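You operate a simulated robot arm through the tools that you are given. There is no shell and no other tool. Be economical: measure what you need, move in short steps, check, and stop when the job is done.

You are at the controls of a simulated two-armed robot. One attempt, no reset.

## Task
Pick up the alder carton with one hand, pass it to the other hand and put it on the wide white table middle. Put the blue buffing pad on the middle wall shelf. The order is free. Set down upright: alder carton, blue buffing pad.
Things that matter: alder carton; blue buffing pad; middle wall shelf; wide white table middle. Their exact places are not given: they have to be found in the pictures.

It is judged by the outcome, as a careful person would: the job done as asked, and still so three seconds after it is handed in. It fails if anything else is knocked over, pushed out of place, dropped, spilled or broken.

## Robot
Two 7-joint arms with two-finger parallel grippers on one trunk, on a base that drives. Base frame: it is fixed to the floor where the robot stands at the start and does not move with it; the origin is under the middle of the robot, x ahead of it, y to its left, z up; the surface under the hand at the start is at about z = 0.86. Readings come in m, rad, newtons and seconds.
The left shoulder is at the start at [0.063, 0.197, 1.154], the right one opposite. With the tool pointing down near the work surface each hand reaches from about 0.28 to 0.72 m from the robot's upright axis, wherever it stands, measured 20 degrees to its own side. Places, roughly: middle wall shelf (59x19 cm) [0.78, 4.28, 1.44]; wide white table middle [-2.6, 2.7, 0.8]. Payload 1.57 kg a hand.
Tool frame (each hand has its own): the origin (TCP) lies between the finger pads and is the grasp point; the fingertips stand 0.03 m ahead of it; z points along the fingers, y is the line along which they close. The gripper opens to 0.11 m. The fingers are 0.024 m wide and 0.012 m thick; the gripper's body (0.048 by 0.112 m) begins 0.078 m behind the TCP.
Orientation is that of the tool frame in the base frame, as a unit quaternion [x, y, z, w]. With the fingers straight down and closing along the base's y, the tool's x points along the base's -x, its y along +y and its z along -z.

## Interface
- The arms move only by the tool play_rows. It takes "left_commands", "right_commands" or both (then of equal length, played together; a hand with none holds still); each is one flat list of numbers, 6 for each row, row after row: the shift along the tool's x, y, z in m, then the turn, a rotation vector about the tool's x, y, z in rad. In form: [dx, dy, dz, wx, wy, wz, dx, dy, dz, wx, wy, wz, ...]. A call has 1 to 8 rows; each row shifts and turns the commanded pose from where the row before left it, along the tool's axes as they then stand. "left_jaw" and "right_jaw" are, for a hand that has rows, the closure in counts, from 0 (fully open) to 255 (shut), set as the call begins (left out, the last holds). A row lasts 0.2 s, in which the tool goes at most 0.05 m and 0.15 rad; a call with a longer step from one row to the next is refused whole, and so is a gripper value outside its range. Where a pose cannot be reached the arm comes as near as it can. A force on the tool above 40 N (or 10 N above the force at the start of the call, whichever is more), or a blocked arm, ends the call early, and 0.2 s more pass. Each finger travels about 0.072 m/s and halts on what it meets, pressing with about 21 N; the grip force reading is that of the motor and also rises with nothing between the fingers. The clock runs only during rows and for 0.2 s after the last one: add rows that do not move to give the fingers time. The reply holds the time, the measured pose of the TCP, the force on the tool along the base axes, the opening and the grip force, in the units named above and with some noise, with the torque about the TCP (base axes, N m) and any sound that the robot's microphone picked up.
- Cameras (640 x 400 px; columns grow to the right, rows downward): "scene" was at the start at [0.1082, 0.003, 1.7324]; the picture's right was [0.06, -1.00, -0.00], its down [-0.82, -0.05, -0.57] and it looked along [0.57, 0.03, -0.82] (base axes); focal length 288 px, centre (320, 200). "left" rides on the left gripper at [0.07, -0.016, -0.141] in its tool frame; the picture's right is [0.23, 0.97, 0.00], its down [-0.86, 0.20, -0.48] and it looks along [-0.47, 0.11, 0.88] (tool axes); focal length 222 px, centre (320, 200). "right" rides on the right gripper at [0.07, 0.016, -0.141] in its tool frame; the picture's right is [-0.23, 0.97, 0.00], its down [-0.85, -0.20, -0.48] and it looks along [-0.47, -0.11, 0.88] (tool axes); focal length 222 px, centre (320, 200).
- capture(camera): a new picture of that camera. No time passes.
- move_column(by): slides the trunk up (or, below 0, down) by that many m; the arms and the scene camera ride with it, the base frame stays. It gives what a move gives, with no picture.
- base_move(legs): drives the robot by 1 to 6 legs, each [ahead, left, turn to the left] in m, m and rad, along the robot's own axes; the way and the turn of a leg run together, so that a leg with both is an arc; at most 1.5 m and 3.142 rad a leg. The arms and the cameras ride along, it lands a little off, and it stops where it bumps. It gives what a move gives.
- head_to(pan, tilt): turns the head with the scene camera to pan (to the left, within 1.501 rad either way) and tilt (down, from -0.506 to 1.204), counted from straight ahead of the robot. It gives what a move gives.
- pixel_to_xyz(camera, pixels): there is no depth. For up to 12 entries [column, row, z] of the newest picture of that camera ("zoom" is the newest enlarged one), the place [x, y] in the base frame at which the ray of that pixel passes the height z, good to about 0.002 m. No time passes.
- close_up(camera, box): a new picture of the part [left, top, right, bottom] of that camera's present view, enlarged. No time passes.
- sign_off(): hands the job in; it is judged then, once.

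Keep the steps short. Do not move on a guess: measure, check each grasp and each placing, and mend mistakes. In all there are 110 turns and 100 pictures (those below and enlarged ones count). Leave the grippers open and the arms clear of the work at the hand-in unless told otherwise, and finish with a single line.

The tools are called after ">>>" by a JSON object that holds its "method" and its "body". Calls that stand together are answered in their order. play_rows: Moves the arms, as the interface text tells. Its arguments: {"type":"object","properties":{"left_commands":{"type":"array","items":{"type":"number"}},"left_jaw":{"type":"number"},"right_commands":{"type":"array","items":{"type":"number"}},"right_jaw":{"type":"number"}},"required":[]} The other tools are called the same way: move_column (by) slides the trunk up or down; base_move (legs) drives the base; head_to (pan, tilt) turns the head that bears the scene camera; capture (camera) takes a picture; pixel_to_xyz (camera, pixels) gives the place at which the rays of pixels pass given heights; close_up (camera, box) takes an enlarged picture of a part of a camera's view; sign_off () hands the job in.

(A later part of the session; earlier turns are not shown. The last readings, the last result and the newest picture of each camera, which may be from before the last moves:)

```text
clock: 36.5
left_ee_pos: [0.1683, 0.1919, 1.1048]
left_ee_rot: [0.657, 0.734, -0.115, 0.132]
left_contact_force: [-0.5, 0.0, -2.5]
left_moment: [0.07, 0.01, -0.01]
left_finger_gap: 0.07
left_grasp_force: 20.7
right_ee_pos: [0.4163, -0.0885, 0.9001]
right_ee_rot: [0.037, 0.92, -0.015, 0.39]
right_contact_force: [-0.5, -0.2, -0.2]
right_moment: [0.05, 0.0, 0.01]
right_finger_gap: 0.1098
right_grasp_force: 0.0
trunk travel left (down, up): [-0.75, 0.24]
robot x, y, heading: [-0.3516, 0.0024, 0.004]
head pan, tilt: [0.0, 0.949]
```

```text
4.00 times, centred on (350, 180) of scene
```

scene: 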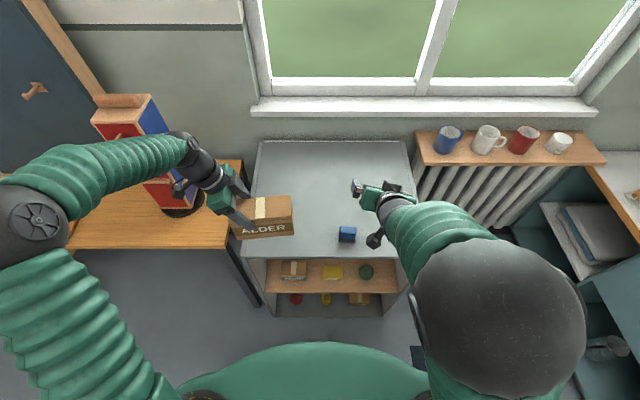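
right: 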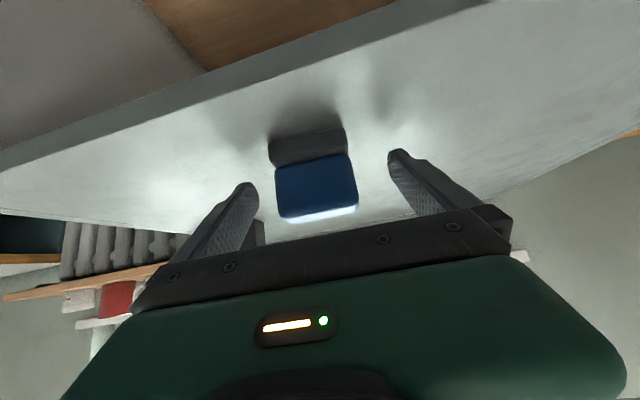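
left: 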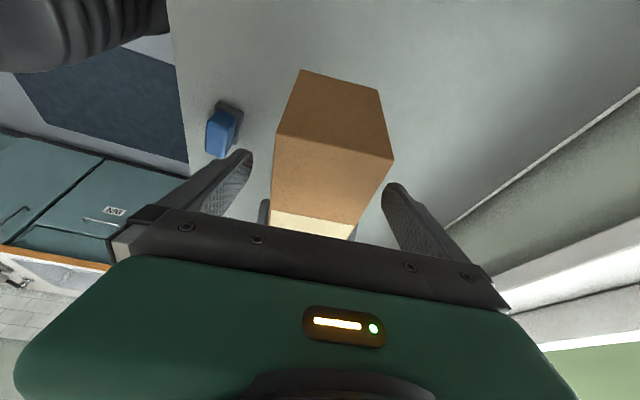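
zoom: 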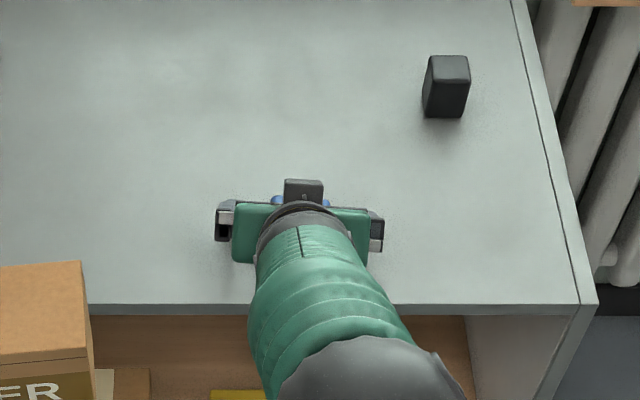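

Pad is between the fingers. Close the right jaw.

>>> {"method": "play_rows", "body": {"right_commands": [0, 0, 0, 0, 0, 0, 0, 0, 0, 0, 0, 0, 0, 0, 0, 0, 0, 0, 0, 0, 0, 0, 0, 0, 0, 0, 0, 0, 0, 0], "right_jaw": 255}}

>>> {"method": "capture", "body": {"camera": "right"}}

```text
clock: 37.8
left_ee_pos: [0.1689, 0.193, 1.106]
left_ee_rot: [0.657, 0.734, -0.115, 0.132]
left_contact_force: [0.2, -0.1, -3.1]
left_moment: [0.07, 0.02, 0.01]
left_finger_gap: 0.0696
left_grasp_force: 20.9
right_ee_pos: [0.4171, -0.0875, 0.8992]
right_ee_rot: [0.036, 0.92, -0.014, 0.39]
right_contact_force: [0.2, -0.5, -0.1]
right_moment: [0.0, -0.01, 0.01]
right_finger_gap: 0.0557
right_grasp_force: 21.4
trunk travel left (down, up): [-0.75, 0.24]
robot x, y, heading: [-0.3492, 0.0048, -0.001]
head pan, tilt: [0.0, 0.949]
```

```text
69 pictures are left
```

right: 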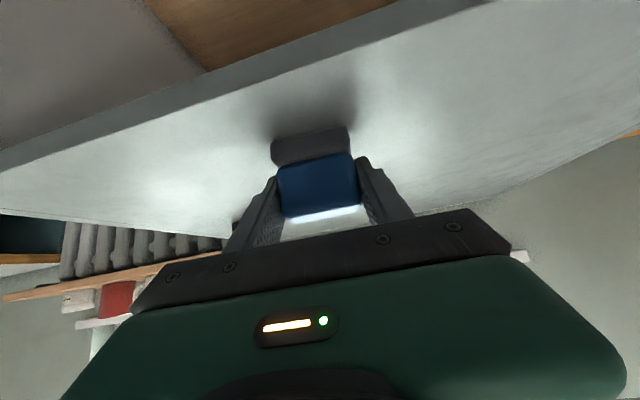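

Gripped (gap 0.056). Lift 0.15 m vertically.

>>> {"method": "play_rows", "body": {"right_commands": [-0.0215, 0, -0.0209, 0, 0, 0, -0.0215, 0, -0.0209, 0, 0, 0, -0.0215, 0, -0.0209, 0, 0, 0, -0.0215, 0, -0.0209, 0, 0, 0, -0.0215, 0, -0.0209, 0, 0, 0, 0, 0, 0, 0, 0, 0]}}

>>> {"method": "capture", "body": {"camera": "right"}}

>>> {"method": "head_to", "body": {"pan": 1.5, "tilt": 0.35}}

>>> {"method": "capture", "body": {"camera": "scene"}}

```text
clock: 39.1
left_ee_pos: [0.1685, 0.1929, 1.1056]
left_ee_rot: [0.656, 0.734, -0.115, 0.132]
left_contact_force: [-0.1, 0.0, -2.6]
left_moment: [0.1, 0.03, -0.01]
left_finger_gap: 0.0697
left_grasp_force: 21.1
right_ee_pos: [0.4172, -0.0872, 1.0472]
right_ee_rot: [0.036, 0.92, -0.014, 0.39]
right_contact_force: [0.0, -0.2, -0.6]
right_moment: [-0.03, -0.01, -0.01]
right_finger_gap: 0.0558
right_grasp_force: 20.7
trunk travel left (down, up): [-0.75, 0.24]
robot x, y, heading: [-0.3562, -0.0029, -0.003]
head pan, tilt: [0.0, 0.949]
```

```text
68 pictures are left
```

right: 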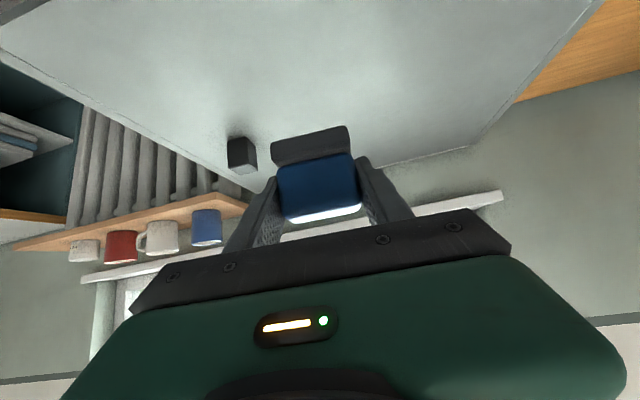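

```text
clock: 40.8
left_ee_pos: [0.1688, 0.1926, 1.1053]
left_ee_rot: [0.657, 0.733, -0.115, 0.131]
left_contact_force: [-1.5, 0.6, -3.0]
left_moment: [0.07, 0.0, 0.02]
left_finger_gap: 0.0699
left_grasp_force: 21.0
right_ee_pos: [0.4187, -0.0873, 1.0469]
right_ee_rot: [0.037, 0.92, -0.014, 0.39]
right_contact_force: [-0.5, -0.5, -1.2]
right_moment: [-0.01, 0.0, 0.0]
right_finger_gap: 0.0558
right_grasp_force: 21.3
trunk travel left (down, up): [-0.75, 0.24]
robot x, y, heading: [-0.3547, -0.0022, 0.005]
head pan, tilt: [1.499, 0.351]
```

```text
67 pictures are left
```

scene: 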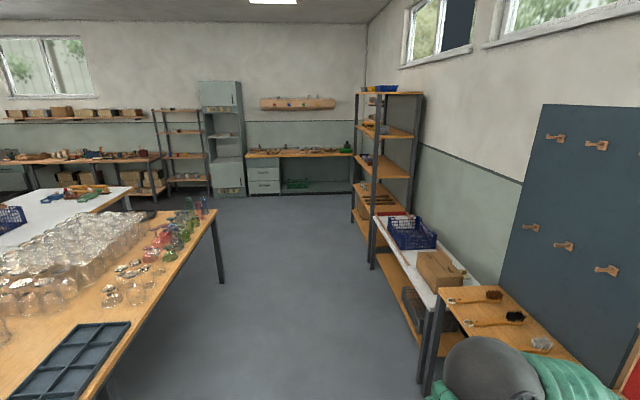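

Mapping the aisle: floor points of the glass table leg, the rack legs, and the bench.

>>> {"method": "pixel_to_xyz", "body": {"camera": "scene", "pixels": [[222, 283, 0], [372, 268, 0], [352, 220, 0], [217, 212, 0.85], [430, 395, 0], [418, 392, 0], [436, 292, 0.85], [375, 215, 0.85], [130, 188, 0.8], [250, 195, 0], [100, 395, 0.85]]}}

```text
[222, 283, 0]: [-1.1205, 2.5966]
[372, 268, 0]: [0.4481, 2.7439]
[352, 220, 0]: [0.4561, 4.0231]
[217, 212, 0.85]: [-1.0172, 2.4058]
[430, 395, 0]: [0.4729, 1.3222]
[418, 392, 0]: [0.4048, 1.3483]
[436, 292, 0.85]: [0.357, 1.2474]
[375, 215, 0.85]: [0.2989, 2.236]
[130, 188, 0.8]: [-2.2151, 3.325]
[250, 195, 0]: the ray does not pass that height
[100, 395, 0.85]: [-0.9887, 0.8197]
```

The aisle runs x≈-1.0…0.4; the rack spans y 2.74–4.02 with front at x≈0.45; the shelf is just beyond it. I retract the right hand a little, back off 0.1 m, and drive sideways left in facing-wall heading.

>>> {"method": "play_rows", "body": {"right_commands": [0.0139, -0.0016, -0.0143, 0, 0, 0, 0.0139, -0.0016, -0.0143, 0, 0, 0, 0.0139, -0.0016, -0.0143, 0, 0, 0, 0, 0, 0, 0, 0, 0]}}

>>> {"method": "base_move", "body": {"legs": [[-0.1, 0, 0], [0, 1.5, 0], [0, 1.0, 0]]}}

>>> {"method": "head_to", "body": {"pan": 0.9, "tilt": 0.3}}

>>> {"method": "capture", "body": {"camera": "scene"}}

```text
clock: 41.8
left_ee_pos: [0.1696, 0.1919, 1.1052]
left_ee_rot: [0.657, 0.734, -0.114, 0.132]
left_contact_force: [-1.4, 0.8, -3.5]
left_moment: [0.11, 0.0, -0.01]
left_finger_gap: 0.0697
left_grasp_force: 20.5
right_ee_pos: [0.3577, -0.0885, 1.048]
right_ee_rot: [0.035, 0.92, -0.014, 0.391]
right_contact_force: [0.3, -0.8, -0.7]
right_moment: [-0.02, 0.02, 0.02]
right_finger_gap: 0.0555
right_grasp_force: 21.2
trunk travel left (down, up): [-0.75, 0.24]
robot x, y, heading: [-0.3522, 0.0001, 0.005]
head pan, tilt: [1.499, 0.351]
```

```text
clock: 54.7
left_ee_pos: [0.0593, 2.6852, 1.1049]
left_ee_rot: [0.657, 0.734, -0.115, 0.131]
left_contact_force: [0.0, -0.1, -3.9]
left_moment: [0.11, 0.0, -0.03]
left_finger_gap: 0.0701
left_grasp_force: 21.3
right_ee_pos: [0.2468, 2.4046, 1.0491]
right_ee_rot: [0.035, 0.92, -0.013, 0.39]
right_contact_force: [0.1, 0.6, -0.8]
right_moment: [0.0, 0.0, -0.03]
right_finger_gap: 0.0558
right_grasp_force: 21.3
trunk travel left (down, up): [-0.75, 0.24]
robot x, y, heading: [-0.4586, 2.4919, 0.005]
head pan, tilt: [1.499, 0.351]
```

```text
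clock: 55.7
left_ee_pos: [0.0564, 2.6868, 1.1053]
left_ee_rot: [0.657, 0.733, -0.114, 0.132]
left_contact_force: [0.1, 0.4, -3.3]
left_moment: [0.14, 0.01, -0.03]
left_finger_gap: 0.0695
left_grasp_force: 21.0
right_ee_pos: [0.2469, 2.4064, 1.0497]
right_ee_rot: [0.036, 0.919, -0.014, 0.392]
right_contact_force: [-0.2, 0.6, -1.1]
right_moment: [-0.02, 0.01, -0.05]
right_finger_gap: 0.0556
right_grasp_force: 20.9
trunk travel left (down, up): [-0.75, 0.24]
robot x, y, heading: [-0.4617, 2.4977, 0.002]
head pan, tilt: [0.901, 0.3]
```

```text
66 pictures are left
```

scene: 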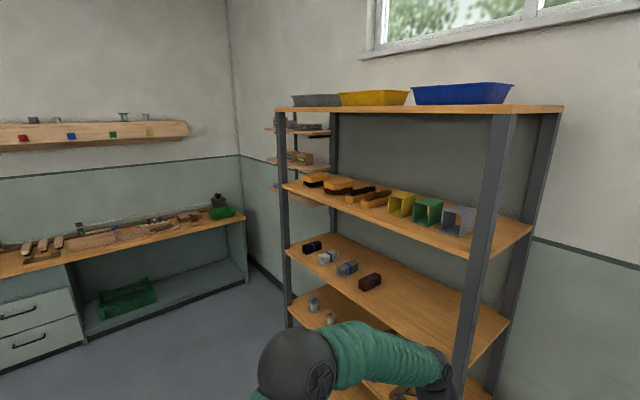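

>>> {"method": "pixel_to_xyz", "body": {"camera": "scene", "pixels": [[248, 283, 0], [85, 345, 0], [245, 217, 0.76], [240, 155, 1.2], [290, 330, 0], [330, 165, 1.44], [267, 163, 1.44], [275, 205, 1.15], [268, 130, 1.7]]}}

>>> {"method": "close_up", "body": {"camera": "scene", "box": [225, 90, 345, 220]}}

```text
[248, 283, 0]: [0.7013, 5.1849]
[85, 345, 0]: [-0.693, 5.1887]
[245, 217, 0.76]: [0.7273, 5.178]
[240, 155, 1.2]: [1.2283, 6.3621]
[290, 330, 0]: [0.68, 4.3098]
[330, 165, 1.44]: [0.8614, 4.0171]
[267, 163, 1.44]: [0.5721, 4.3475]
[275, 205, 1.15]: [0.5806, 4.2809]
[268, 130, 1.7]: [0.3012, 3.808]
```

```text
3.08 times, centred on (285, 155) of scene
```

zoom: 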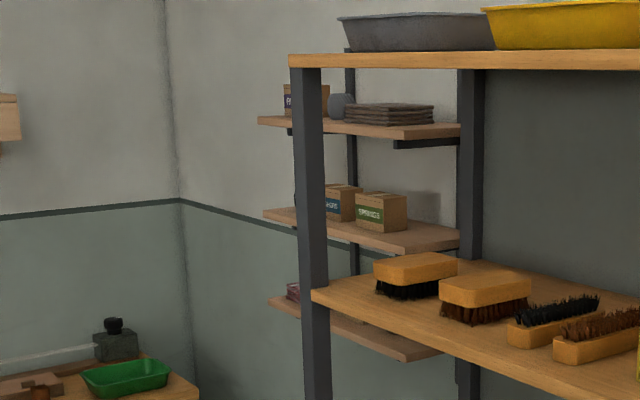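

Space beyond the rack is y 4.02–5.19. I drive left 1.85 m to y≈4.35 and look at the shelf straight on.

>>> {"method": "base_move", "body": {"legs": [[0, 1.2, 0], [0, 0.65, 0]]}}

>>> {"method": "head_to", "body": {"pan": 0.0, "tilt": 0.25}}

>>> {"method": "capture", "body": {"camera": "scene"}}

```text
clock: 64.9
left_ee_pos: [0.1213, 4.4895, 1.1082]
left_ee_rot: [0.673, 0.72, -0.115, 0.127]
left_contact_force: [1.4, -0.9, -2.0]
left_moment: [0.11, 0.02, 0.0]
left_finger_gap: 0.0699
left_grasp_force: 20.7
right_ee_pos: [0.2989, 4.202, 1.05]
right_ee_rot: [0.057, 0.918, -0.02, 0.391]
right_contact_force: [0.0, 0.0, -1.3]
right_moment: [0.06, 0.02, 0.04]
right_finger_gap: 0.0557
right_grasp_force: 21.3
trunk travel left (down, up): [-0.75, 0.24]
robot x, y, heading: [-0.4064, 4.3247, -0.045]
head pan, tilt: [0.901, 0.3]
```

```text
clock: 66.1
left_ee_pos: [0.1206, 4.4952, 1.1073]
left_ee_rot: [0.671, 0.72, -0.116, 0.131]
left_contact_force: [0.2, -0.3, -3.7]
left_moment: [0.08, 0.0, 0.04]
left_finger_gap: 0.0695
left_grasp_force: 20.9
right_ee_pos: [0.2977, 4.2071, 1.0516]
right_ee_rot: [0.054, 0.918, -0.022, 0.392]
right_contact_force: [-0.8, 0.2, -1.6]
right_moment: [0.02, 0.0, 0.02]
right_finger_gap: 0.0557
right_grasp_force: 20.9
trunk travel left (down, up): [-0.75, 0.24]
robot x, y, heading: [-0.4043, 4.3247, -0.038]
head pan, tilt: [0.0, 0.25]
```

```text
64 pictures are left
```

scene: 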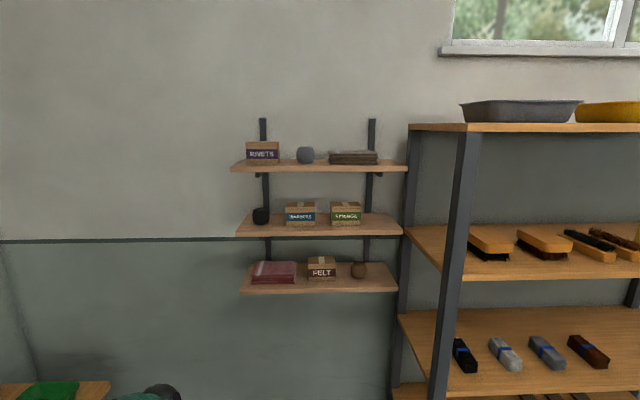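

>>> {"method": "close_up", "body": {"camera": "scene", "box": [225, 110, 415, 300]}}

```text
2.11 times, centred on (320, 205) of scene
```

zoom: 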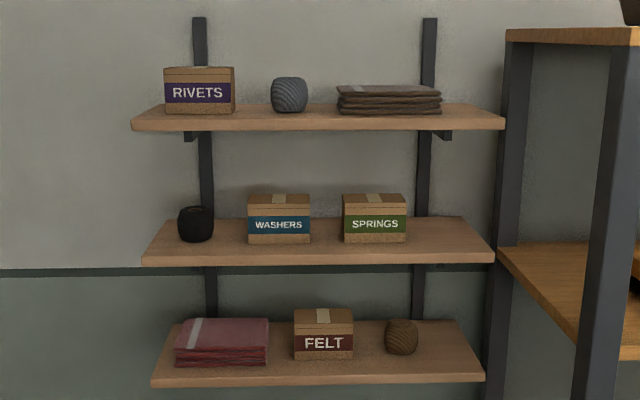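

>>> {"method": "pixel_to_xyz", "body": {"camera": "zoom", "pixels": [[146, 255, 1.44], [492, 253, 1.44], [164, 219, 1.44], [468, 218, 1.44], [343, 242, 1.44], [405, 242, 1.44], [248, 243, 1.44], [311, 243, 1.44], [214, 241, 1.44], [134, 124, 1.7], [502, 122, 1.7], [502, 122, 1.73]]}}

>>> {"method": "move_column", "body": {"by": 0.22}}

>>> {"method": "close_up", "body": {"camera": "scene", "box": [225, 150, 415, 340]}}

```text
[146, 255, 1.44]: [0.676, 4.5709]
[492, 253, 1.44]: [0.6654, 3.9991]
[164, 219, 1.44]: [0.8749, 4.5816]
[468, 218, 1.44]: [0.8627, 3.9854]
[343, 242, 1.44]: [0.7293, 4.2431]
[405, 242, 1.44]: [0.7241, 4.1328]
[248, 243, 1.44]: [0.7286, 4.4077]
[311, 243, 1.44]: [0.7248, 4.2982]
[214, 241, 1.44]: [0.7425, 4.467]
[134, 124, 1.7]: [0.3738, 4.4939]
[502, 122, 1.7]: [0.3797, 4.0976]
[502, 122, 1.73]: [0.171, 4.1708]
```

```text
clock: 68.4
left_ee_pos: [0.1208, 4.4951, 1.3273]
left_ee_rot: [0.672, 0.72, -0.116, 0.13]
left_contact_force: [0.2, -0.3, -2.7]
left_moment: [0.12, 0.01, 0.01]
left_finger_gap: 0.07
left_grasp_force: 21.1
right_ee_pos: [0.2977, 4.2068, 1.2712]
right_ee_rot: [0.055, 0.918, -0.023, 0.391]
right_contact_force: [-0.1, -0.6, -1.3]
right_moment: [-0.01, 0.01, -0.03]
right_finger_gap: 0.0557
right_grasp_force: 20.9
trunk travel left (down, up): [-0.97, 0.02]
robot x, y, heading: [-0.4043, 4.3282, -0.042]
head pan, tilt: [0.0, 0.25]
```

```text
2.11 times, centred on (320, 245) of scene
```

zoom: 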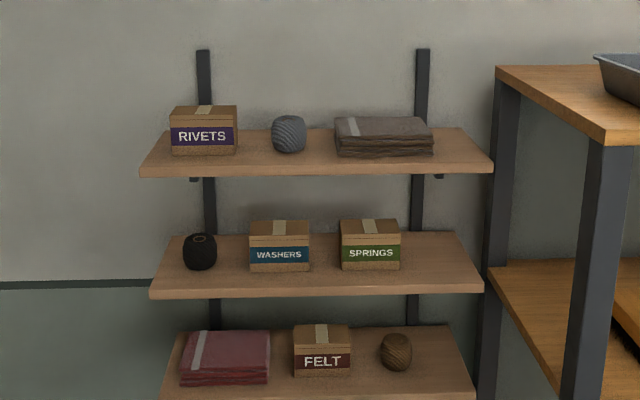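

The surface is at z 1.44; free space is at the right end (y 3.99–4.13), next to the rack. I measure the rack's near edge by probing rays along its front post.

>>> {"method": "pixel_to_xyz", "body": {"camera": "zoom", "pixels": [[565, 390, 1.4], [565, 390, 1.3], [565, 390, 1.35], [588, 150, 1.85], [588, 150, 1.8], [588, 150, 1.9], [497, 66, 1.85], [497, 66, 1.9], [497, 66, 1.88], [605, 143, 1.85], [400, 269, 1.44], [482, 291, 1.44]]}}

```text
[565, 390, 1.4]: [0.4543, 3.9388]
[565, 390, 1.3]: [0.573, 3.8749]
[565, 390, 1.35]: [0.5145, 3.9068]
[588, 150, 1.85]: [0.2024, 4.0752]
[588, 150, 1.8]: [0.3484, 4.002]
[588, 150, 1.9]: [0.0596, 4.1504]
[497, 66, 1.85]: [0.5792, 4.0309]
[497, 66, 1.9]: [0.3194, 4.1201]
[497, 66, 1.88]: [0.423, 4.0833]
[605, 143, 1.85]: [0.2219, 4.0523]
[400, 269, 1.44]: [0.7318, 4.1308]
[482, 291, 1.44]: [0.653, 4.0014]
```

Rack ends at y≈3.945, leaving room. Plan: raise the hand to z≈1.50 (pad underside ≈1.46), shift base left 0.12 and then creep ahead; place at about (0.71, 4.065).

>>> {"method": "play_rows", "body": {"right_commands": [-0.0274, 0, -0.0266, 0, 0, 0, -0.0274, 0, -0.0266, 0, 0, 0, -0.0274, 0, -0.0266, 0, 0, 0, -0.0274, 0, -0.0266, 0, 0, 0, -0.0274, 0, -0.0266, 0, 0, 0, -0.0274, 0, -0.0266, 0, 0, 0, 0, 0, 0, 0, 0, 0]}}

>>> {"method": "base_move", "body": {"legs": [[0, 0.08, 0], [0.15, 0, 0]]}}

>>> {"method": "capture", "body": {"camera": "scene"}}

>>> {"method": "capture", "body": {"camera": "right"}}

```text
clock: 70.0
left_ee_pos: [0.121, 4.4948, 1.3279]
left_ee_rot: [0.672, 0.72, -0.117, 0.13]
left_contact_force: [-0.5, -0.6, -3.8]
left_moment: [0.12, 0.01, -0.02]
left_finger_gap: 0.0697
left_grasp_force: 21.1
right_ee_pos: [0.2944, 4.2063, 1.5015]
right_ee_rot: [0.056, 0.918, -0.023, 0.392]
right_contact_force: [0.1, -0.3, -0.8]
right_moment: [0.0, 0.03, 0.01]
right_finger_gap: 0.0555
right_grasp_force: 21.1
trunk travel left (down, up): [-0.97, 0.02]
robot x, y, heading: [-0.4049, 4.3306, -0.037]
head pan, tilt: [0.0, 0.25]
```

```text
clock: 72.0
left_ee_pos: [0.261, 4.5429, 1.3348]
left_ee_rot: [0.674, 0.719, -0.107, 0.128]
left_contact_force: [-0.4, 0.0, -1.7]
left_moment: [0.15, 0.01, 0.01]
left_finger_gap: 0.0697
left_grasp_force: 20.8
right_ee_pos: [0.4354, 4.2524, 1.5059]
right_ee_rot: [0.06, 0.917, -0.015, 0.395]
right_contact_force: [-0.5, -1.8, -1.5]
right_moment: [0.11, 0.0, 0.09]
right_finger_gap: 0.0557
right_grasp_force: 21.2
trunk travel left (down, up): [-0.97, 0.02]
robot x, y, heading: [-0.2513, 4.3943, -0.038]
head pan, tilt: [0.0, 0.25]
```

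```text
61 pictures are left
```

scene: 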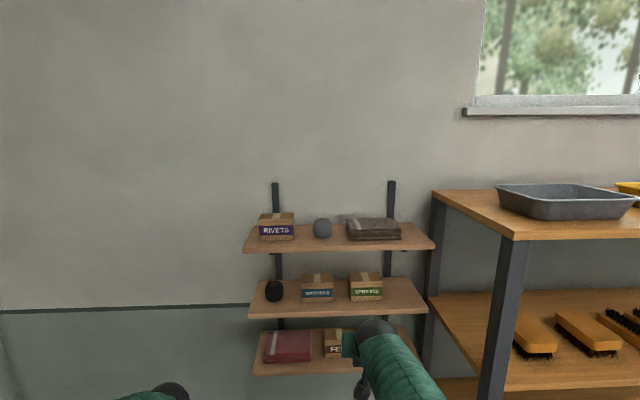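

```text
60 pictures are left
```

right: 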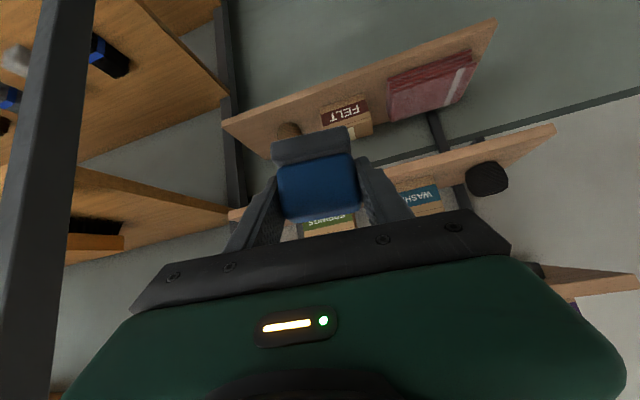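

I shift the right hand 0.187 m to the right at this safe distance (x 0.435, before the shelf).

>>> {"method": "play_rows", "body": {"right_commands": [-0.0023, -0.0371, 0.0041, 0, 0, 0, -0.0023, -0.0371, 0.0041, 0, 0, 0, -0.0023, -0.0371, 0.0041, 0, 0, 0, -0.0023, -0.0371, 0.0041, 0, 0, 0, -0.0023, -0.0371, 0.0041, 0, 0, 0, 0, 0, 0, 0, 0, 0]}}

>>> {"method": "head_to", "body": {"pan": -0.1, "tilt": 0.5}}

>>> {"method": "capture", "body": {"camera": "scene"}}

>>> {"method": "capture", "body": {"camera": "right"}}

```text
clock: 73.5
left_ee_pos: [0.2681, 4.562, 1.3301]
left_ee_rot: [0.673, 0.719, -0.114, 0.131]
left_contact_force: [-0.4, 0.4, -3.2]
left_moment: [0.08, 0.01, 0.05]
left_finger_gap: 0.0701
left_grasp_force: 21.0
right_ee_pos: [0.4417, 4.0867, 1.4978]
right_ee_rot: [0.056, 0.917, -0.021, 0.394]
right_contact_force: [1.2, 1.1, -0.9]
right_moment: [-0.03, 0.04, -0.04]
right_finger_gap: 0.0554
right_grasp_force: 20.3
trunk travel left (down, up): [-0.97, 0.02]
robot x, y, heading: [-0.2536, 4.3964, -0.04]
head pan, tilt: [0.0, 0.25]
```

```text
clock: 74.2
left_ee_pos: [0.2695, 4.5376, 1.3332]
left_ee_rot: [0.675, 0.719, -0.109, 0.126]
left_contact_force: [-0.5, -0.5, -2.6]
left_moment: [0.15, 0.03, 0.01]
left_finger_gap: 0.0698
left_grasp_force: 20.7
right_ee_pos: [0.4414, 4.0582, 1.4911]
right_ee_rot: [0.061, 0.917, -0.014, 0.393]
right_contact_force: [0.1, -1.4, -0.8]
right_moment: [0.04, -0.02, 0.05]
right_finger_gap: 0.0557
right_grasp_force: 21.2
trunk travel left (down, up): [-0.97, 0.02]
robot x, y, heading: [-0.2579, 4.3926, -0.046]
head pan, tilt: [-0.099, 0.499]
```

```text
59 pictures are left
```

scene: 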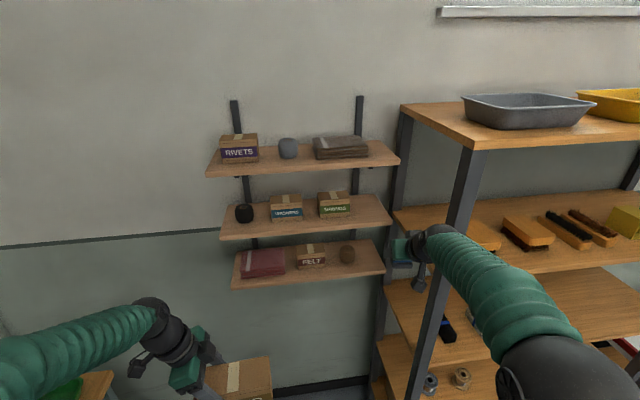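

```text
58 pictures are left
```

right: 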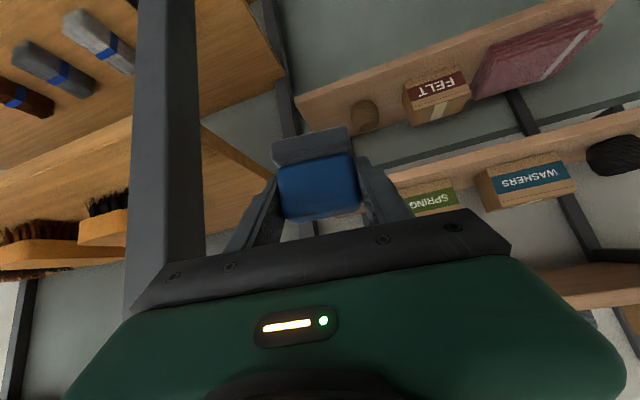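

The readings swing by ~2 cm (the raised trunk sways?). I wait with still rows and re-read.

>>> {"method": "play_rows", "body": {"right_commands": [0, 0, 0, 0, 0, 0, 0, 0, 0, 0, 0, 0, 0, 0, 0, 0, 0, 0, 0, 0, 0, 0, 0, 0, 0, 0, 0, 0, 0, 0, 0, 0, 0, 0, 0, 0]}}

>>> {"method": "play_rows", "body": {"right_commands": [0, 0, 0, 0, 0, 0, 0, 0, 0, 0, 0, 0]}}

>>> {"method": "play_rows", "body": {"right_commands": [0, 0, 0, 0, 0, 0]}}

```text
clock: 75.6
left_ee_pos: [0.2718, 4.5652, 1.3279]
left_ee_rot: [0.672, 0.72, -0.116, 0.13]
left_contact_force: [-0.1, 0.6, -3.3]
left_moment: [0.09, 0.0, 0.01]
left_finger_gap: 0.0699
left_grasp_force: 20.7
right_ee_pos: [0.4451, 4.0903, 1.4973]
right_ee_rot: [0.055, 0.918, -0.021, 0.392]
right_contact_force: [0.9, 1.2, 0.7]
right_moment: [-0.04, 0.05, -0.04]
right_finger_gap: 0.0556
right_grasp_force: 20.9
trunk travel left (down, up): [-0.97, 0.02]
robot x, y, heading: [-0.2549, 4.3932, -0.036]
head pan, tilt: [-0.099, 0.499]
```

```text
clock: 76.2
left_ee_pos: [0.2704, 4.5498, 1.3305]
left_ee_rot: [0.674, 0.719, -0.112, 0.127]
left_contact_force: [-0.6, 0.4, -2.8]
left_moment: [0.08, 0.02, -0.01]
left_finger_gap: 0.0699
left_grasp_force: 21.2
right_ee_pos: [0.4435, 4.0717, 1.4929]
right_ee_rot: [0.059, 0.918, -0.018, 0.392]
right_contact_force: [0.3, -0.8, -0.6]
right_moment: [-0.01, -0.03, 0.03]
right_finger_gap: 0.0553
right_grasp_force: 21.1
trunk travel left (down, up): [-0.97, 0.02]
robot x, y, heading: [-0.2521, 4.3993, -0.036]
head pan, tilt: [-0.099, 0.499]
```

```text
clock: 76.6
left_ee_pos: [0.2716, 4.5591, 1.3277]
left_ee_rot: [0.673, 0.719, -0.115, 0.13]
left_contact_force: [0.3, 0.5, -2.3]
left_moment: [0.12, 0.03, 0.0]
left_finger_gap: 0.07
left_grasp_force: 21.0
right_ee_pos: [0.4441, 4.0844, 1.4957]
right_ee_rot: [0.056, 0.918, -0.021, 0.393]
right_contact_force: [0.2, 0.3, -0.2]
right_moment: [-0.04, 0.01, -0.02]
right_finger_gap: 0.0556
right_grasp_force: 21.1
trunk travel left (down, up): [-0.97, 0.02]
robot x, y, heading: [-0.2495, 4.3983, -0.036]
head pan, tilt: [-0.099, 0.499]
```

It's a decaying sway around y≈4.078. I drive 0.17 m ahead (stopping short of the shelf), then let it settle.

>>> {"method": "base_move", "body": {"legs": [[0.085, 0, 0], [0.085, 0, 0]]}}

>>> {"method": "play_rows", "body": {"right_commands": [0, 0, 0, 0, 0, 0, 0, 0, 0, 0, 0, 0, 0, 0, 0, 0, 0, 0, 0, 0, 0, 0, 0, 0, 0, 0, 0, 0, 0, 0, 0, 0, 0, 0, 0, 0, 0, 0, 0, 0, 0, 0, 0, 0, 0, 0, 0, 0]}}

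>>> {"method": "play_rows", "body": {"right_commands": [0, 0, 0, 0, 0, 0, 0, 0, 0, 0, 0, 0, 0, 0, 0, 0, 0, 0, 0, 0, 0, 0, 0, 0, 0, 0, 0, 0, 0, 0, 0, 0, 0, 0, 0, 0, 0, 0, 0, 0, 0, 0, 0, 0, 0, 0, 0, 0]}}

>>> {"method": "play_rows", "body": {"right_commands": [0, 0, 0, 0, 0, 0]}}

>>> {"method": "capture", "body": {"camera": "scene"}}

>>> {"method": "capture", "body": {"camera": "right"}}

```text
clock: 78.4
left_ee_pos: [0.4162, 4.5527, 1.3407]
left_ee_rot: [0.674, 0.718, -0.107, 0.137]
left_contact_force: [0.2, 1.3, -1.5]
left_moment: [0.08, 0.0, 0.02]
left_finger_gap: 0.0697
left_grasp_force: 20.8
right_ee_pos: [0.5851, 4.0752, 1.5104]
right_ee_rot: [0.059, 0.913, -0.021, 0.402]
right_contact_force: [-0.7, 0.0, 0.4]
right_moment: [0.02, 0.04, 0.03]
right_finger_gap: 0.0557
right_grasp_force: 20.8
trunk travel left (down, up): [-0.97, 0.02]
robot x, y, heading: [-0.0815, 4.3885, -0.038]
head pan, tilt: [-0.099, 0.499]
```

```text
clock: 80.2
left_ee_pos: [0.4366, 4.5473, 1.3321]
left_ee_rot: [0.674, 0.718, -0.111, 0.129]
left_contact_force: [-0.3, -1.0, -3.7]
left_moment: [0.11, 0.01, -0.02]
left_finger_gap: 0.0697
left_grasp_force: 20.5
right_ee_pos: [0.6076, 4.0678, 1.4989]
right_ee_rot: [0.059, 0.917, -0.019, 0.395]
right_contact_force: [0.1, 0.0, -1.6]
right_moment: [0.0, 0.03, 0.01]
right_finger_gap: 0.056
right_grasp_force: 21.3
trunk travel left (down, up): [-0.97, 0.02]
robot x, y, heading: [-0.0809, 4.3925, -0.037]
head pan, tilt: [-0.099, 0.499]
```

```text
clock: 82.0
left_ee_pos: [0.437, 4.5467, 1.3323]
left_ee_rot: [0.674, 0.719, -0.111, 0.128]
left_contact_force: [0.3, 0.0, -3.3]
left_moment: [0.08, -0.01, -0.02]
left_finger_gap: 0.0698
left_grasp_force: 21.0
right_ee_pos: [0.6089, 4.0669, 1.4972]
right_ee_rot: [0.059, 0.917, -0.019, 0.395]
right_contact_force: [-0.5, -0.2, -0.4]
right_moment: [-0.04, 0.01, 0.03]
right_finger_gap: 0.0557
right_grasp_force: 21.0
trunk travel left (down, up): [-0.97, 0.02]
robot x, y, heading: [-0.0843, 4.3912, -0.042]
head pan, tilt: [-0.099, 0.499]
```

```text
clock: 82.4
left_ee_pos: [0.4371, 4.5473, 1.3326]
left_ee_rot: [0.674, 0.719, -0.11, 0.129]
left_contact_force: [0.0, 0.4, -3.4]
left_moment: [0.1, 0.0, -0.03]
left_finger_gap: 0.0698
left_grasp_force: 21.0
right_ee_pos: [0.6077, 4.068, 1.4984]
right_ee_rot: [0.058, 0.917, -0.018, 0.395]
right_contact_force: [-0.3, 0.9, -0.8]
right_moment: [-0.02, -0.01, -0.01]
right_finger_gap: 0.0558
right_grasp_force: 21.4
trunk travel left (down, up): [-0.97, 0.02]
robot x, y, heading: [-0.0829, 4.3877, -0.04]
head pan, tilt: [-0.099, 0.499]
```

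```text
57 pictures are left
```

scene: 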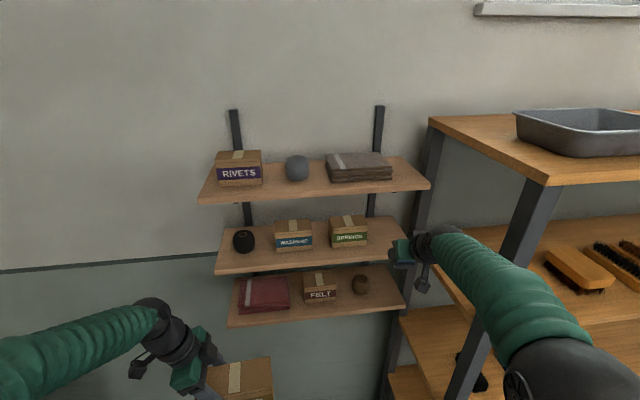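

```text
56 pictures are left
```

right: 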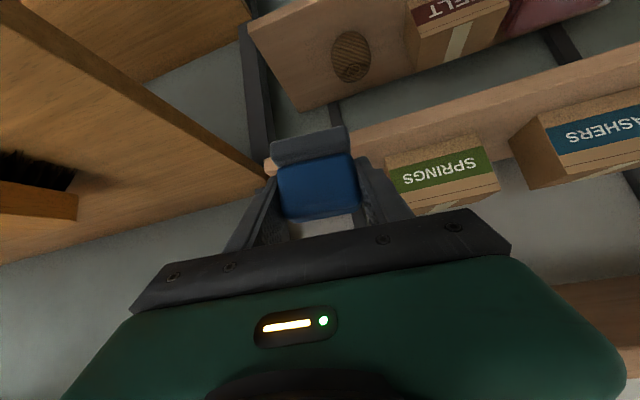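

Settled at (0.608, 4.068, 1.498). I re-measure the shelf from here.

>>> {"method": "close_up", "body": {"camera": "scene", "box": [300, 140, 460, 300]}}

>>> {"method": "close_up", "body": {"camera": "right", "box": [230, 100, 510, 260]}}

```text
2.50 times, centred on (380, 220) of scene
```

zoom: 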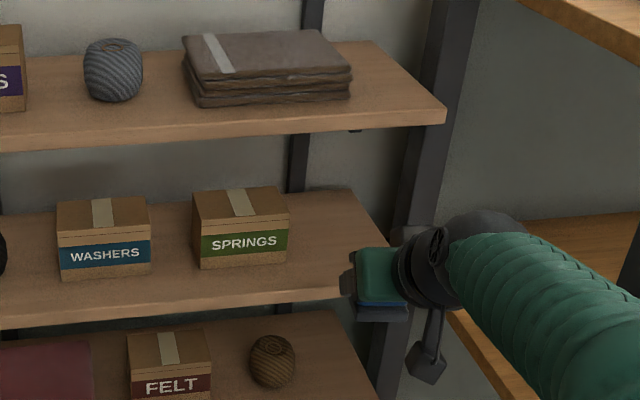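

```text
2.29 times, centred on (370, 180) of right
```

zoom: 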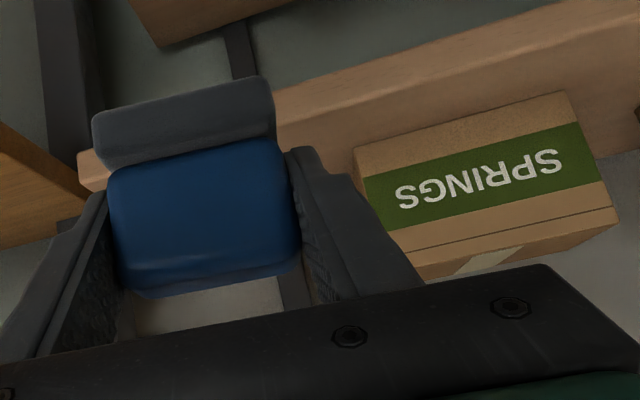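

>>> {"method": "pixel_to_xyz", "body": {"camera": "zoom", "pixels": [[355, 150, 1.44], [570, 93, 1.44], [320, 128, 1.44], [90, 185, 1.44], [85, 152, 1.415], [330, 85, 1.415]]}}

>>> {"method": "pixel_to_xyz", "body": {"camera": "scene", "pixels": [[380.4, 246.8, 1.44], [415.6, 244, 1.44], [436, 254.4, 1.44], [395, 220, 1.44], [478, 183, 1.66], [450, 158, 1.66], [478, 183, 1.64]]}}

```text
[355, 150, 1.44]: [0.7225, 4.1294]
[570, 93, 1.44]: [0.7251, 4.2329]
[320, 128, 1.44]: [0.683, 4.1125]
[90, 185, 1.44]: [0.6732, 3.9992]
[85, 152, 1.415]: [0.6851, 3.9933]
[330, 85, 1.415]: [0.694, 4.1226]
```

```text
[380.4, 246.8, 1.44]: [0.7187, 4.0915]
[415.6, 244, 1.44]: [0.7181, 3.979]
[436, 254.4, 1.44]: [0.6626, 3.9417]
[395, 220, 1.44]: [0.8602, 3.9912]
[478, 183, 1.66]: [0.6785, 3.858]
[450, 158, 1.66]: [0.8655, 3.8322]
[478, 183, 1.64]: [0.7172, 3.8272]
```

Shelf right end y≈3.999, front x≈0.675, springs box corner (0.7225, 4.129). I move the hand ahead 0.097 m at constant height.

>>> {"method": "play_rows", "body": {"right_commands": [-0.0134, 0.0019, 0.0138, 0, 0, 0, -0.0134, 0.0019, 0.0138, 0, 0, 0, -0.0134, 0.0019, 0.0138, 0, 0, 0, -0.0134, 0.0019, 0.0138, 0, 0, 0, -0.0134, 0.0019, 0.0138, 0, 0, 0, 0, 0, 0, 0, 0, 0, 0, 0, 0, 0, 0, 0, 0, 0, 0, 0, 0, 0]}}

>>> {"method": "close_up", "body": {"camera": "scene", "box": [330, 150, 490, 270]}}

>>> {"method": "capture", "body": {"camera": "right"}}

```text
clock: 84.2
left_ee_pos: [0.436, 4.5468, 1.3336]
left_ee_rot: [0.674, 0.719, -0.112, 0.13]
left_contact_force: [0.1, -0.1, -3.9]
left_moment: [0.09, -0.01, 0.04]
left_finger_gap: 0.0697
left_grasp_force: 20.7
right_ee_pos: [0.7043, 4.0646, 1.499]
right_ee_rot: [0.058, 0.917, -0.018, 0.395]
right_contact_force: [-0.1, -0.3, -1.3]
right_moment: [0.01, 0.0, 0.02]
right_finger_gap: 0.0556
right_grasp_force: 21.2
trunk travel left (down, up): [-0.97, 0.02]
robot x, y, heading: [-0.0827, 4.3904, -0.045]
head pan, tilt: [-0.099, 0.499]
```

```text
3.33 times, centred on (410, 210) of scene
```

zoom: 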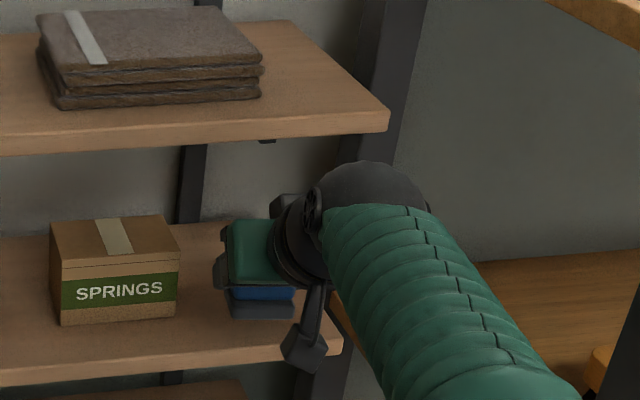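

```text
52 pictures are left
```

right: 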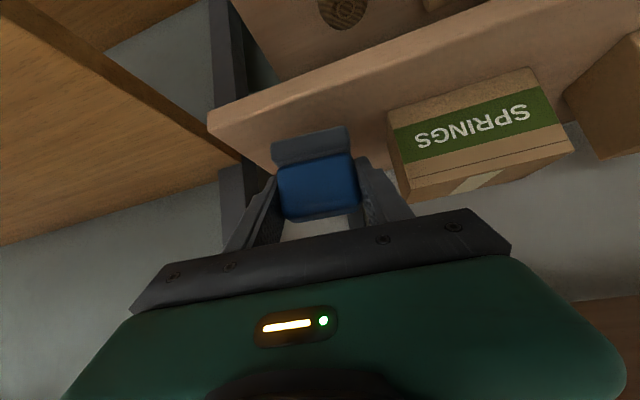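

Pad is above the shelf, springs box clear. I shift 8 mm to the right and lower 14 mm, then probe for contact in 2 mm steps.

>>> {"method": "play_rows", "body": {"right_commands": [0.005, -0.004, 0.0049, 0, 0, 0, 0.005, -0.004, 0.0049, 0, 0, 0, 0, 0, 0, 0, 0, 0, 0, 0, 0, 0, 0, 0]}}

>>> {"method": "play_rows", "body": {"right_commands": [0.0014, 0, 0.0014, 0, 0, 0, 0.0007, 0, 0.0007, 0, 0, 0, 0, 0, 0, 0, 0, 0]}}

>>> {"method": "capture", "body": {"camera": "right"}}

>>> {"method": "close_up", "body": {"camera": "scene", "box": [370, 180, 450, 250]}}

```text
clock: 85.2
left_ee_pos: [0.4357, 4.5463, 1.3325]
left_ee_rot: [0.674, 0.719, -0.111, 0.129]
left_contact_force: [-0.4, -0.1, -2.7]
left_moment: [0.12, 0.02, -0.02]
left_finger_gap: 0.0697
left_grasp_force: 20.8
right_ee_pos: [0.7043, 4.058, 1.4856]
right_ee_rot: [0.059, 0.917, -0.019, 0.394]
right_contact_force: [0.4, 0.4, -0.3]
right_moment: [-0.01, -0.02, 0.02]
right_finger_gap: 0.0557
right_grasp_force: 21.1
trunk travel left (down, up): [-0.97, 0.02]
robot x, y, heading: [-0.0821, 4.3895, -0.042]
head pan, tilt: [-0.099, 0.499]
```

```text
clock: 86.0
left_ee_pos: [0.437, 4.5472, 1.3321]
left_ee_rot: [0.674, 0.719, -0.111, 0.129]
left_contact_force: [0.8, -0.1, -4.0]
left_moment: [0.1, 0.0, 0.05]
left_finger_gap: 0.0699
left_grasp_force: 21.3
right_ee_pos: [0.7049, 4.0579, 1.4822]
right_ee_rot: [0.059, 0.917, -0.019, 0.395]
right_contact_force: [-0.1, 0.3, -0.4]
right_moment: [-0.02, 0.05, -0.03]
right_finger_gap: 0.0557
right_grasp_force: 21.2
trunk travel left (down, up): [-0.97, 0.02]
robot x, y, heading: [-0.0821, 4.3893, -0.039]
head pan, tilt: [-0.099, 0.499]
```

```text
51 pictures are left
```

right: 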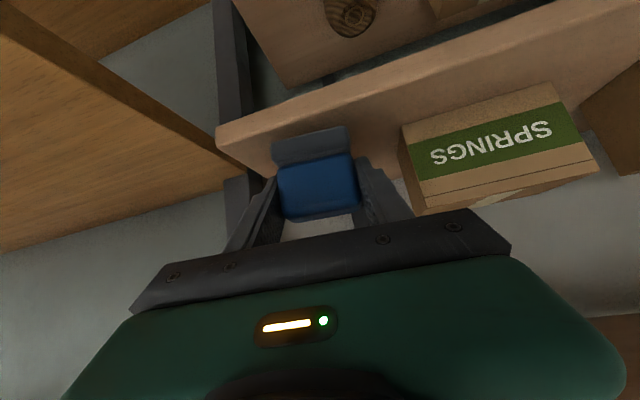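

```text
5.71 times, centred on (410, 215) of scene
```

zoom: 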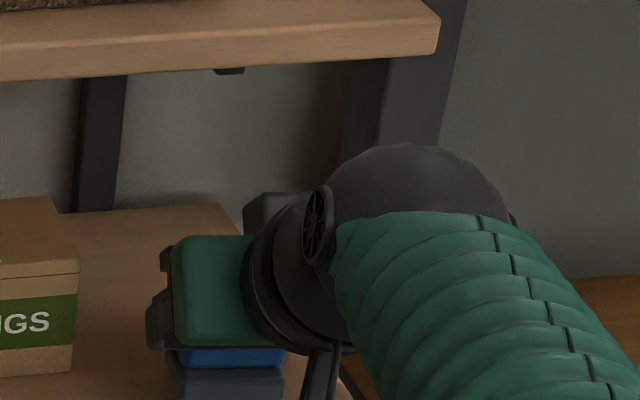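

No contact yet; continue 3 mm.

>>> {"method": "play_rows", "body": {"right_commands": [0.0011, 0, 0.001, 0, 0, 0, 0.0011, 0, 0.001, 0, 0, 0, 0, 0, 0, 0, 0, 0]}}

```text
clock: 86.8
left_ee_pos: [0.4361, 4.5472, 1.3326]
left_ee_rot: [0.674, 0.719, -0.111, 0.129]
left_contact_force: [0.8, 0.0, -3.1]
left_moment: [0.07, 0.01, 0.01]
left_finger_gap: 0.0699
left_grasp_force: 20.6
right_ee_pos: [0.7047, 4.0584, 1.4781]
right_ee_rot: [0.059, 0.917, -0.019, 0.395]
right_contact_force: [0.1, 0.4, -0.1]
right_moment: [0.02, 0.02, 0.02]
right_finger_gap: 0.0556
right_grasp_force: 21.1
trunk travel left (down, up): [-0.97, 0.02]
robot x, y, heading: [-0.0864, 4.3867, -0.038]
head pan, tilt: [-0.099, 0.499]
```

>>> {"method": "play_rows", "body": {"right_commands": [0.0011, 0, 0.001, 0, 0, 0, 0.0007, 0, 0.0007, 0, 0, 0, 0, 0, 0, 0, 0, 0]}}

>>> {"method": "close_up", "body": {"camera": "right", "box": [230, 100, 430, 250]}}

```text
clock: 87.6
left_ee_pos: [0.4372, 4.5484, 1.3328]
left_ee_rot: [0.674, 0.719, -0.111, 0.129]
left_contact_force: [0.4, 0.2, -3.1]
left_moment: [0.13, -0.02, 0.0]
left_finger_gap: 0.0698
left_grasp_force: 20.4
right_ee_pos: [0.704, 4.0574, 1.476]
right_ee_rot: [0.058, 0.917, -0.018, 0.394]
right_contact_force: [0.0, -0.1, 0.6]
right_moment: [0.01, 0.05, 0.0]
right_finger_gap: 0.0559
right_grasp_force: 21.5
trunk travel left (down, up): [-0.97, 0.02]
robot x, y, heading: [-0.0857, 4.3913, -0.039]
head pan, tilt: [-0.099, 0.499]
```

```text
2.67 times, centred on (330, 175) of right
```

zoom: 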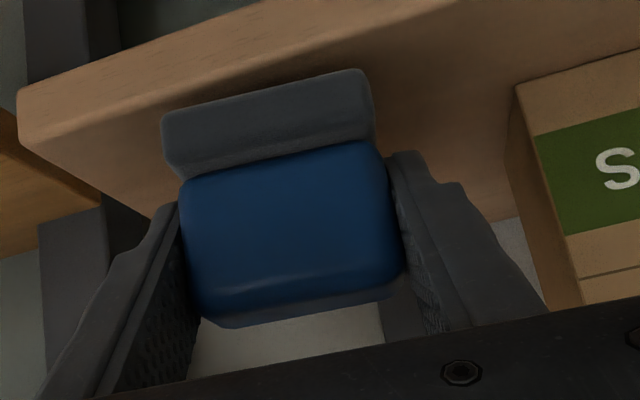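

>>> {"method": "pixel_to_xyz", "body": {"camera": "zoom", "pixels": [[163, 118, 1.44], [365, 70, 1.44], [163, 118, 1.435], [365, 70, 1.435], [25, 130, 1.44], [190, 70, 1.44], [190, 50, 1.44]]}}

>>> {"method": "play_rows", "body": {"right_commands": [0.0007, 0, 0.0007, 0, 0, 0, 0.0007, 0, 0.0007, 0, 0, 0, 0, 0, 0, 0, 0, 0]}}

```text
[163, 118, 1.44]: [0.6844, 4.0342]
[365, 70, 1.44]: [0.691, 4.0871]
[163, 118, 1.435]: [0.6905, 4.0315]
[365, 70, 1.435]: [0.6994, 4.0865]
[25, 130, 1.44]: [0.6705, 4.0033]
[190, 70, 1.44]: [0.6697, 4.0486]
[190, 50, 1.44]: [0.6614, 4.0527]
```

```text
clock: 88.4
left_ee_pos: [0.437, 4.5465, 1.3334]
left_ee_rot: [0.674, 0.718, -0.112, 0.129]
left_contact_force: [0.4, -0.2, -3.4]
left_moment: [0.11, 0.04, 0.01]
left_finger_gap: 0.0697
left_grasp_force: 21.4
right_ee_pos: [0.7036, 4.0564, 1.4741]
right_ee_rot: [0.059, 0.917, -0.019, 0.395]
right_contact_force: [0.3, 0.4, -0.9]
right_moment: [-0.01, 0.01, -0.01]
right_finger_gap: 0.0557
right_grasp_force: 20.9
trunk travel left (down, up): [-0.97, 0.02]
robot x, y, heading: [-0.0826, 4.3864, -0.045]
head pan, tilt: [-0.099, 0.499]
```

Still free at z 1.474; continue.

>>> {"method": "play_rows", "body": {"right_commands": [0.0011, 0, 0.0011, 0, 0, 0, 0.0011, 0, 0.0011, 0, 0, 0, 0, 0, 0, 0, 0, 0]}}

>>> {"method": "play_rows", "body": {"right_commands": [0.0011, 0, 0.0011, 0, 0, 0, 0, 0, 0, 0, 0, 0]}}

```text
clock: 89.2
left_ee_pos: [0.4361, 4.548, 1.3329]
left_ee_rot: [0.674, 0.718, -0.112, 0.129]
left_contact_force: [-0.3, 0.4, -3.1]
left_moment: [0.11, 0.06, 0.04]
left_finger_gap: 0.0699
left_grasp_force: 20.5
right_ee_pos: [0.7046, 4.0571, 1.4719]
right_ee_rot: [0.058, 0.917, -0.018, 0.394]
right_contact_force: [0.0, -0.3, -1.2]
right_moment: [-0.02, -0.02, 0.02]
right_finger_gap: 0.0558
right_grasp_force: 20.7
trunk travel left (down, up): [-0.97, 0.02]
robot x, y, heading: [-0.081, 4.3878, -0.041]
head pan, tilt: [-0.099, 0.499]
```

```text
clock: 89.8
left_ee_pos: [0.4363, 4.5462, 1.3331]
left_ee_rot: [0.674, 0.719, -0.111, 0.129]
left_contact_force: [-0.1, 0.6, -2.9]
left_moment: [0.09, -0.01, 0.02]
left_finger_gap: 0.0697
left_grasp_force: 20.4
right_ee_pos: [0.7048, 4.0569, 1.4699]
right_ee_rot: [0.059, 0.916, -0.019, 0.395]
right_contact_force: [0.5, -0.3, -0.9]
right_moment: [-0.02, 0.02, 0.03]
right_finger_gap: 0.0559
right_grasp_force: 21.2
trunk travel left (down, up): [-0.97, 0.02]
robot x, y, heading: [-0.0828, 4.3889, -0.035]
head pan, tilt: [-0.099, 0.499]
```

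>>> {"method": "close_up", "body": {"camera": "right", "box": [230, 100, 430, 250]}}

>>> {"method": "close_up", "body": {"camera": "scene", "box": [370, 190, 430, 250]}}

```text
2.67 times, centred on (330, 175) of right
```

zoom: 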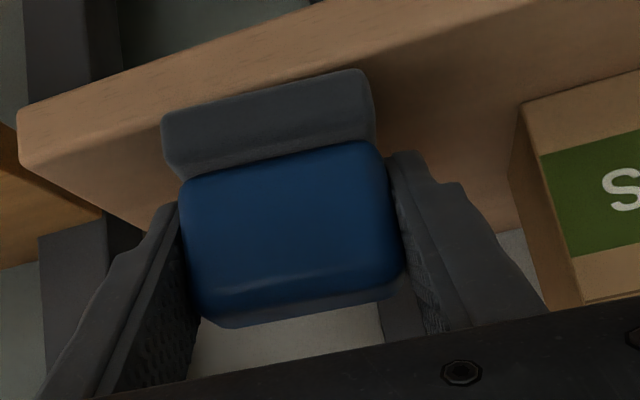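

```text
6.67 times, centred on (400, 220) of scene
```

zoom: 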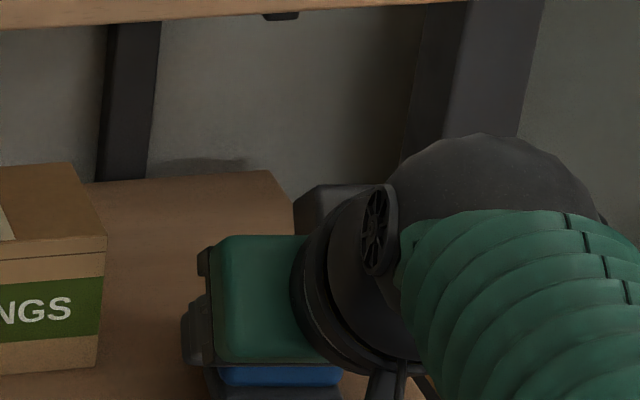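

Pad underside should be ~1.430 and still no contact; keep probing down in small steps.

>>> {"method": "play_rows", "body": {"right_commands": [0.0011, 0, 0.001, 0, 0, 0, 0.0011, 0, 0.001, 0, 0, 0, 0, 0, 0, 0, 0, 0]}}

>>> {"method": "play_rows", "body": {"right_commands": [0.0011, 0, 0.001, 0, 0, 0, 0, 0, 0, 0, 0, 0]}}

>>> {"method": "play_rows", "body": {"right_commands": [0.0011, 0, 0.001, 0, 0, 0, 0, 0, 0, 0, 0, 0]}}

```text
clock: 90.6
left_ee_pos: [0.4371, 4.5473, 1.3319]
left_ee_rot: [0.674, 0.719, -0.11, 0.129]
left_contact_force: [0.7, 0.4, -2.1]
left_moment: [0.11, 0.0, 0.0]
left_finger_gap: 0.0702
left_grasp_force: 21.9
right_ee_pos: [0.7041, 4.0582, 1.4692]
right_ee_rot: [0.059, 0.916, -0.021, 0.397]
right_contact_force: [3.9, -1.4, 11.1]
right_moment: [-0.39, 0.01, 0.19]
right_finger_gap: 0.0555
right_grasp_force: 21.2
trunk travel left (down, up): [-0.97, 0.02]
robot x, y, heading: [-0.0837, 4.388, -0.039]
head pan, tilt: [-0.099, 0.499]
```

```text
clock: 91.2
left_ee_pos: [0.4345, 4.5477, 1.3337]
left_ee_rot: [0.674, 0.719, -0.11, 0.13]
left_contact_force: [0.7, 0.3, -3.2]
left_moment: [0.08, 0.0, -0.01]
left_finger_gap: 0.0696
left_grasp_force: 21.0
right_ee_pos: [0.703, 4.0587, 1.4696]
right_ee_rot: [0.059, 0.915, -0.019, 0.398]
right_contact_force: [6.6, -2.9, 18.8]
right_moment: [-0.38, 0.0, 0.07]
right_finger_gap: 0.0554
right_grasp_force: 21.4
trunk travel left (down, up): [-0.97, 0.02]
robot x, y, heading: [-0.0804, 4.3888, -0.041]
head pan, tilt: [-0.099, 0.499]
```

```text
clock: 91.8
left_ee_pos: [0.4343, 4.5486, 1.3328]
left_ee_rot: [0.675, 0.718, -0.11, 0.13]
left_contact_force: [0.9, 0.3, -4.0]
left_moment: [0.1, 0.05, 0.01]
left_finger_gap: 0.07
left_grasp_force: 21.3
right_ee_pos: [0.7019, 4.059, 1.4657]
right_ee_rot: [0.059, 0.916, -0.02, 0.396]
right_contact_force: [3.7, -2.4, 21.1]
right_moment: [-0.47, -0.06, 0.07]
right_finger_gap: 0.0558
right_grasp_force: 20.9
trunk travel left (down, up): [-0.97, 0.02]
robot x, y, heading: [-0.0836, 4.386, -0.037]
head pan, tilt: [-0.099, 0.499]
```

Contact made. I relieve ~2.5 mm, then open only partway (springs box side clearance).

>>> {"method": "play_rows", "body": {"right_commands": [-0.0011, 0, -0.001, 0, 0, 0, -0.0008, 0, -0.0008, 0, 0, 0, 0, 0, 0, 0, 0, 0]}}

>>> {"method": "play_rows", "body": {"right_commands": [0, 0, 0, 0, 0, 0, 0, 0, 0, 0, 0, 0, 0, 0, 0, 0, 0, 0], "right_jaw": 90}}

>>> {"method": "capture", "body": {"camera": "right"}}

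```text
clock: 92.6
left_ee_pos: [0.4353, 4.5487, 1.3331]
left_ee_rot: [0.674, 0.719, -0.11, 0.13]
left_contact_force: [0.0, -0.1, -3.0]
left_moment: [0.12, 0.0, -0.01]
left_finger_gap: 0.0698
left_grasp_force: 20.8
right_ee_pos: [0.7018, 4.0588, 1.4659]
right_ee_rot: [0.059, 0.917, -0.018, 0.394]
right_contact_force: [0.7, -1.0, 11.1]
right_moment: [-0.37, -0.06, 0.02]
right_finger_gap: 0.0557
right_grasp_force: 20.7
trunk travel left (down, up): [-0.97, 0.02]
robot x, y, heading: [-0.0792, 4.3925, -0.043]
head pan, tilt: [-0.099, 0.499]
```

```text
clock: 93.4
left_ee_pos: [0.4342, 4.5477, 1.3337]
left_ee_rot: [0.674, 0.719, -0.11, 0.129]
left_contact_force: [0.5, 0.1, -3.5]
left_moment: [0.1, -0.02, 0.01]
left_finger_gap: 0.0696
left_grasp_force: 20.9
right_ee_pos: [0.7028, 4.0576, 1.4678]
right_ee_rot: [0.059, 0.917, -0.019, 0.395]
right_contact_force: [-0.7, -0.4, 0.5]
right_moment: [0.03, 0.06, -0.04]
right_finger_gap: 0.0707
right_grasp_force: 0.2
trunk travel left (down, up): [-0.97, 0.02]
robot x, y, heading: [-0.0832, 4.3877, -0.038]
head pan, tilt: [-0.099, 0.499]
```

```text
46 pictures are left
```

right: 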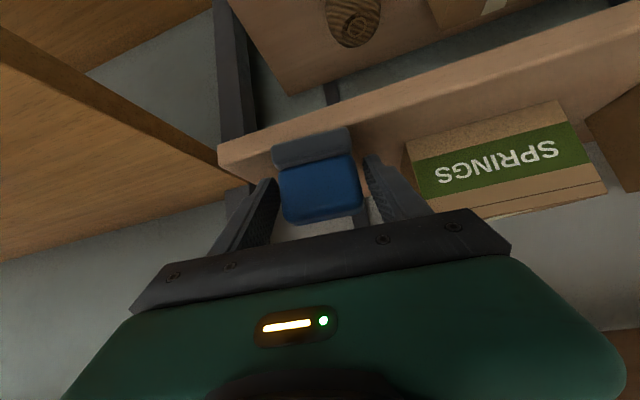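

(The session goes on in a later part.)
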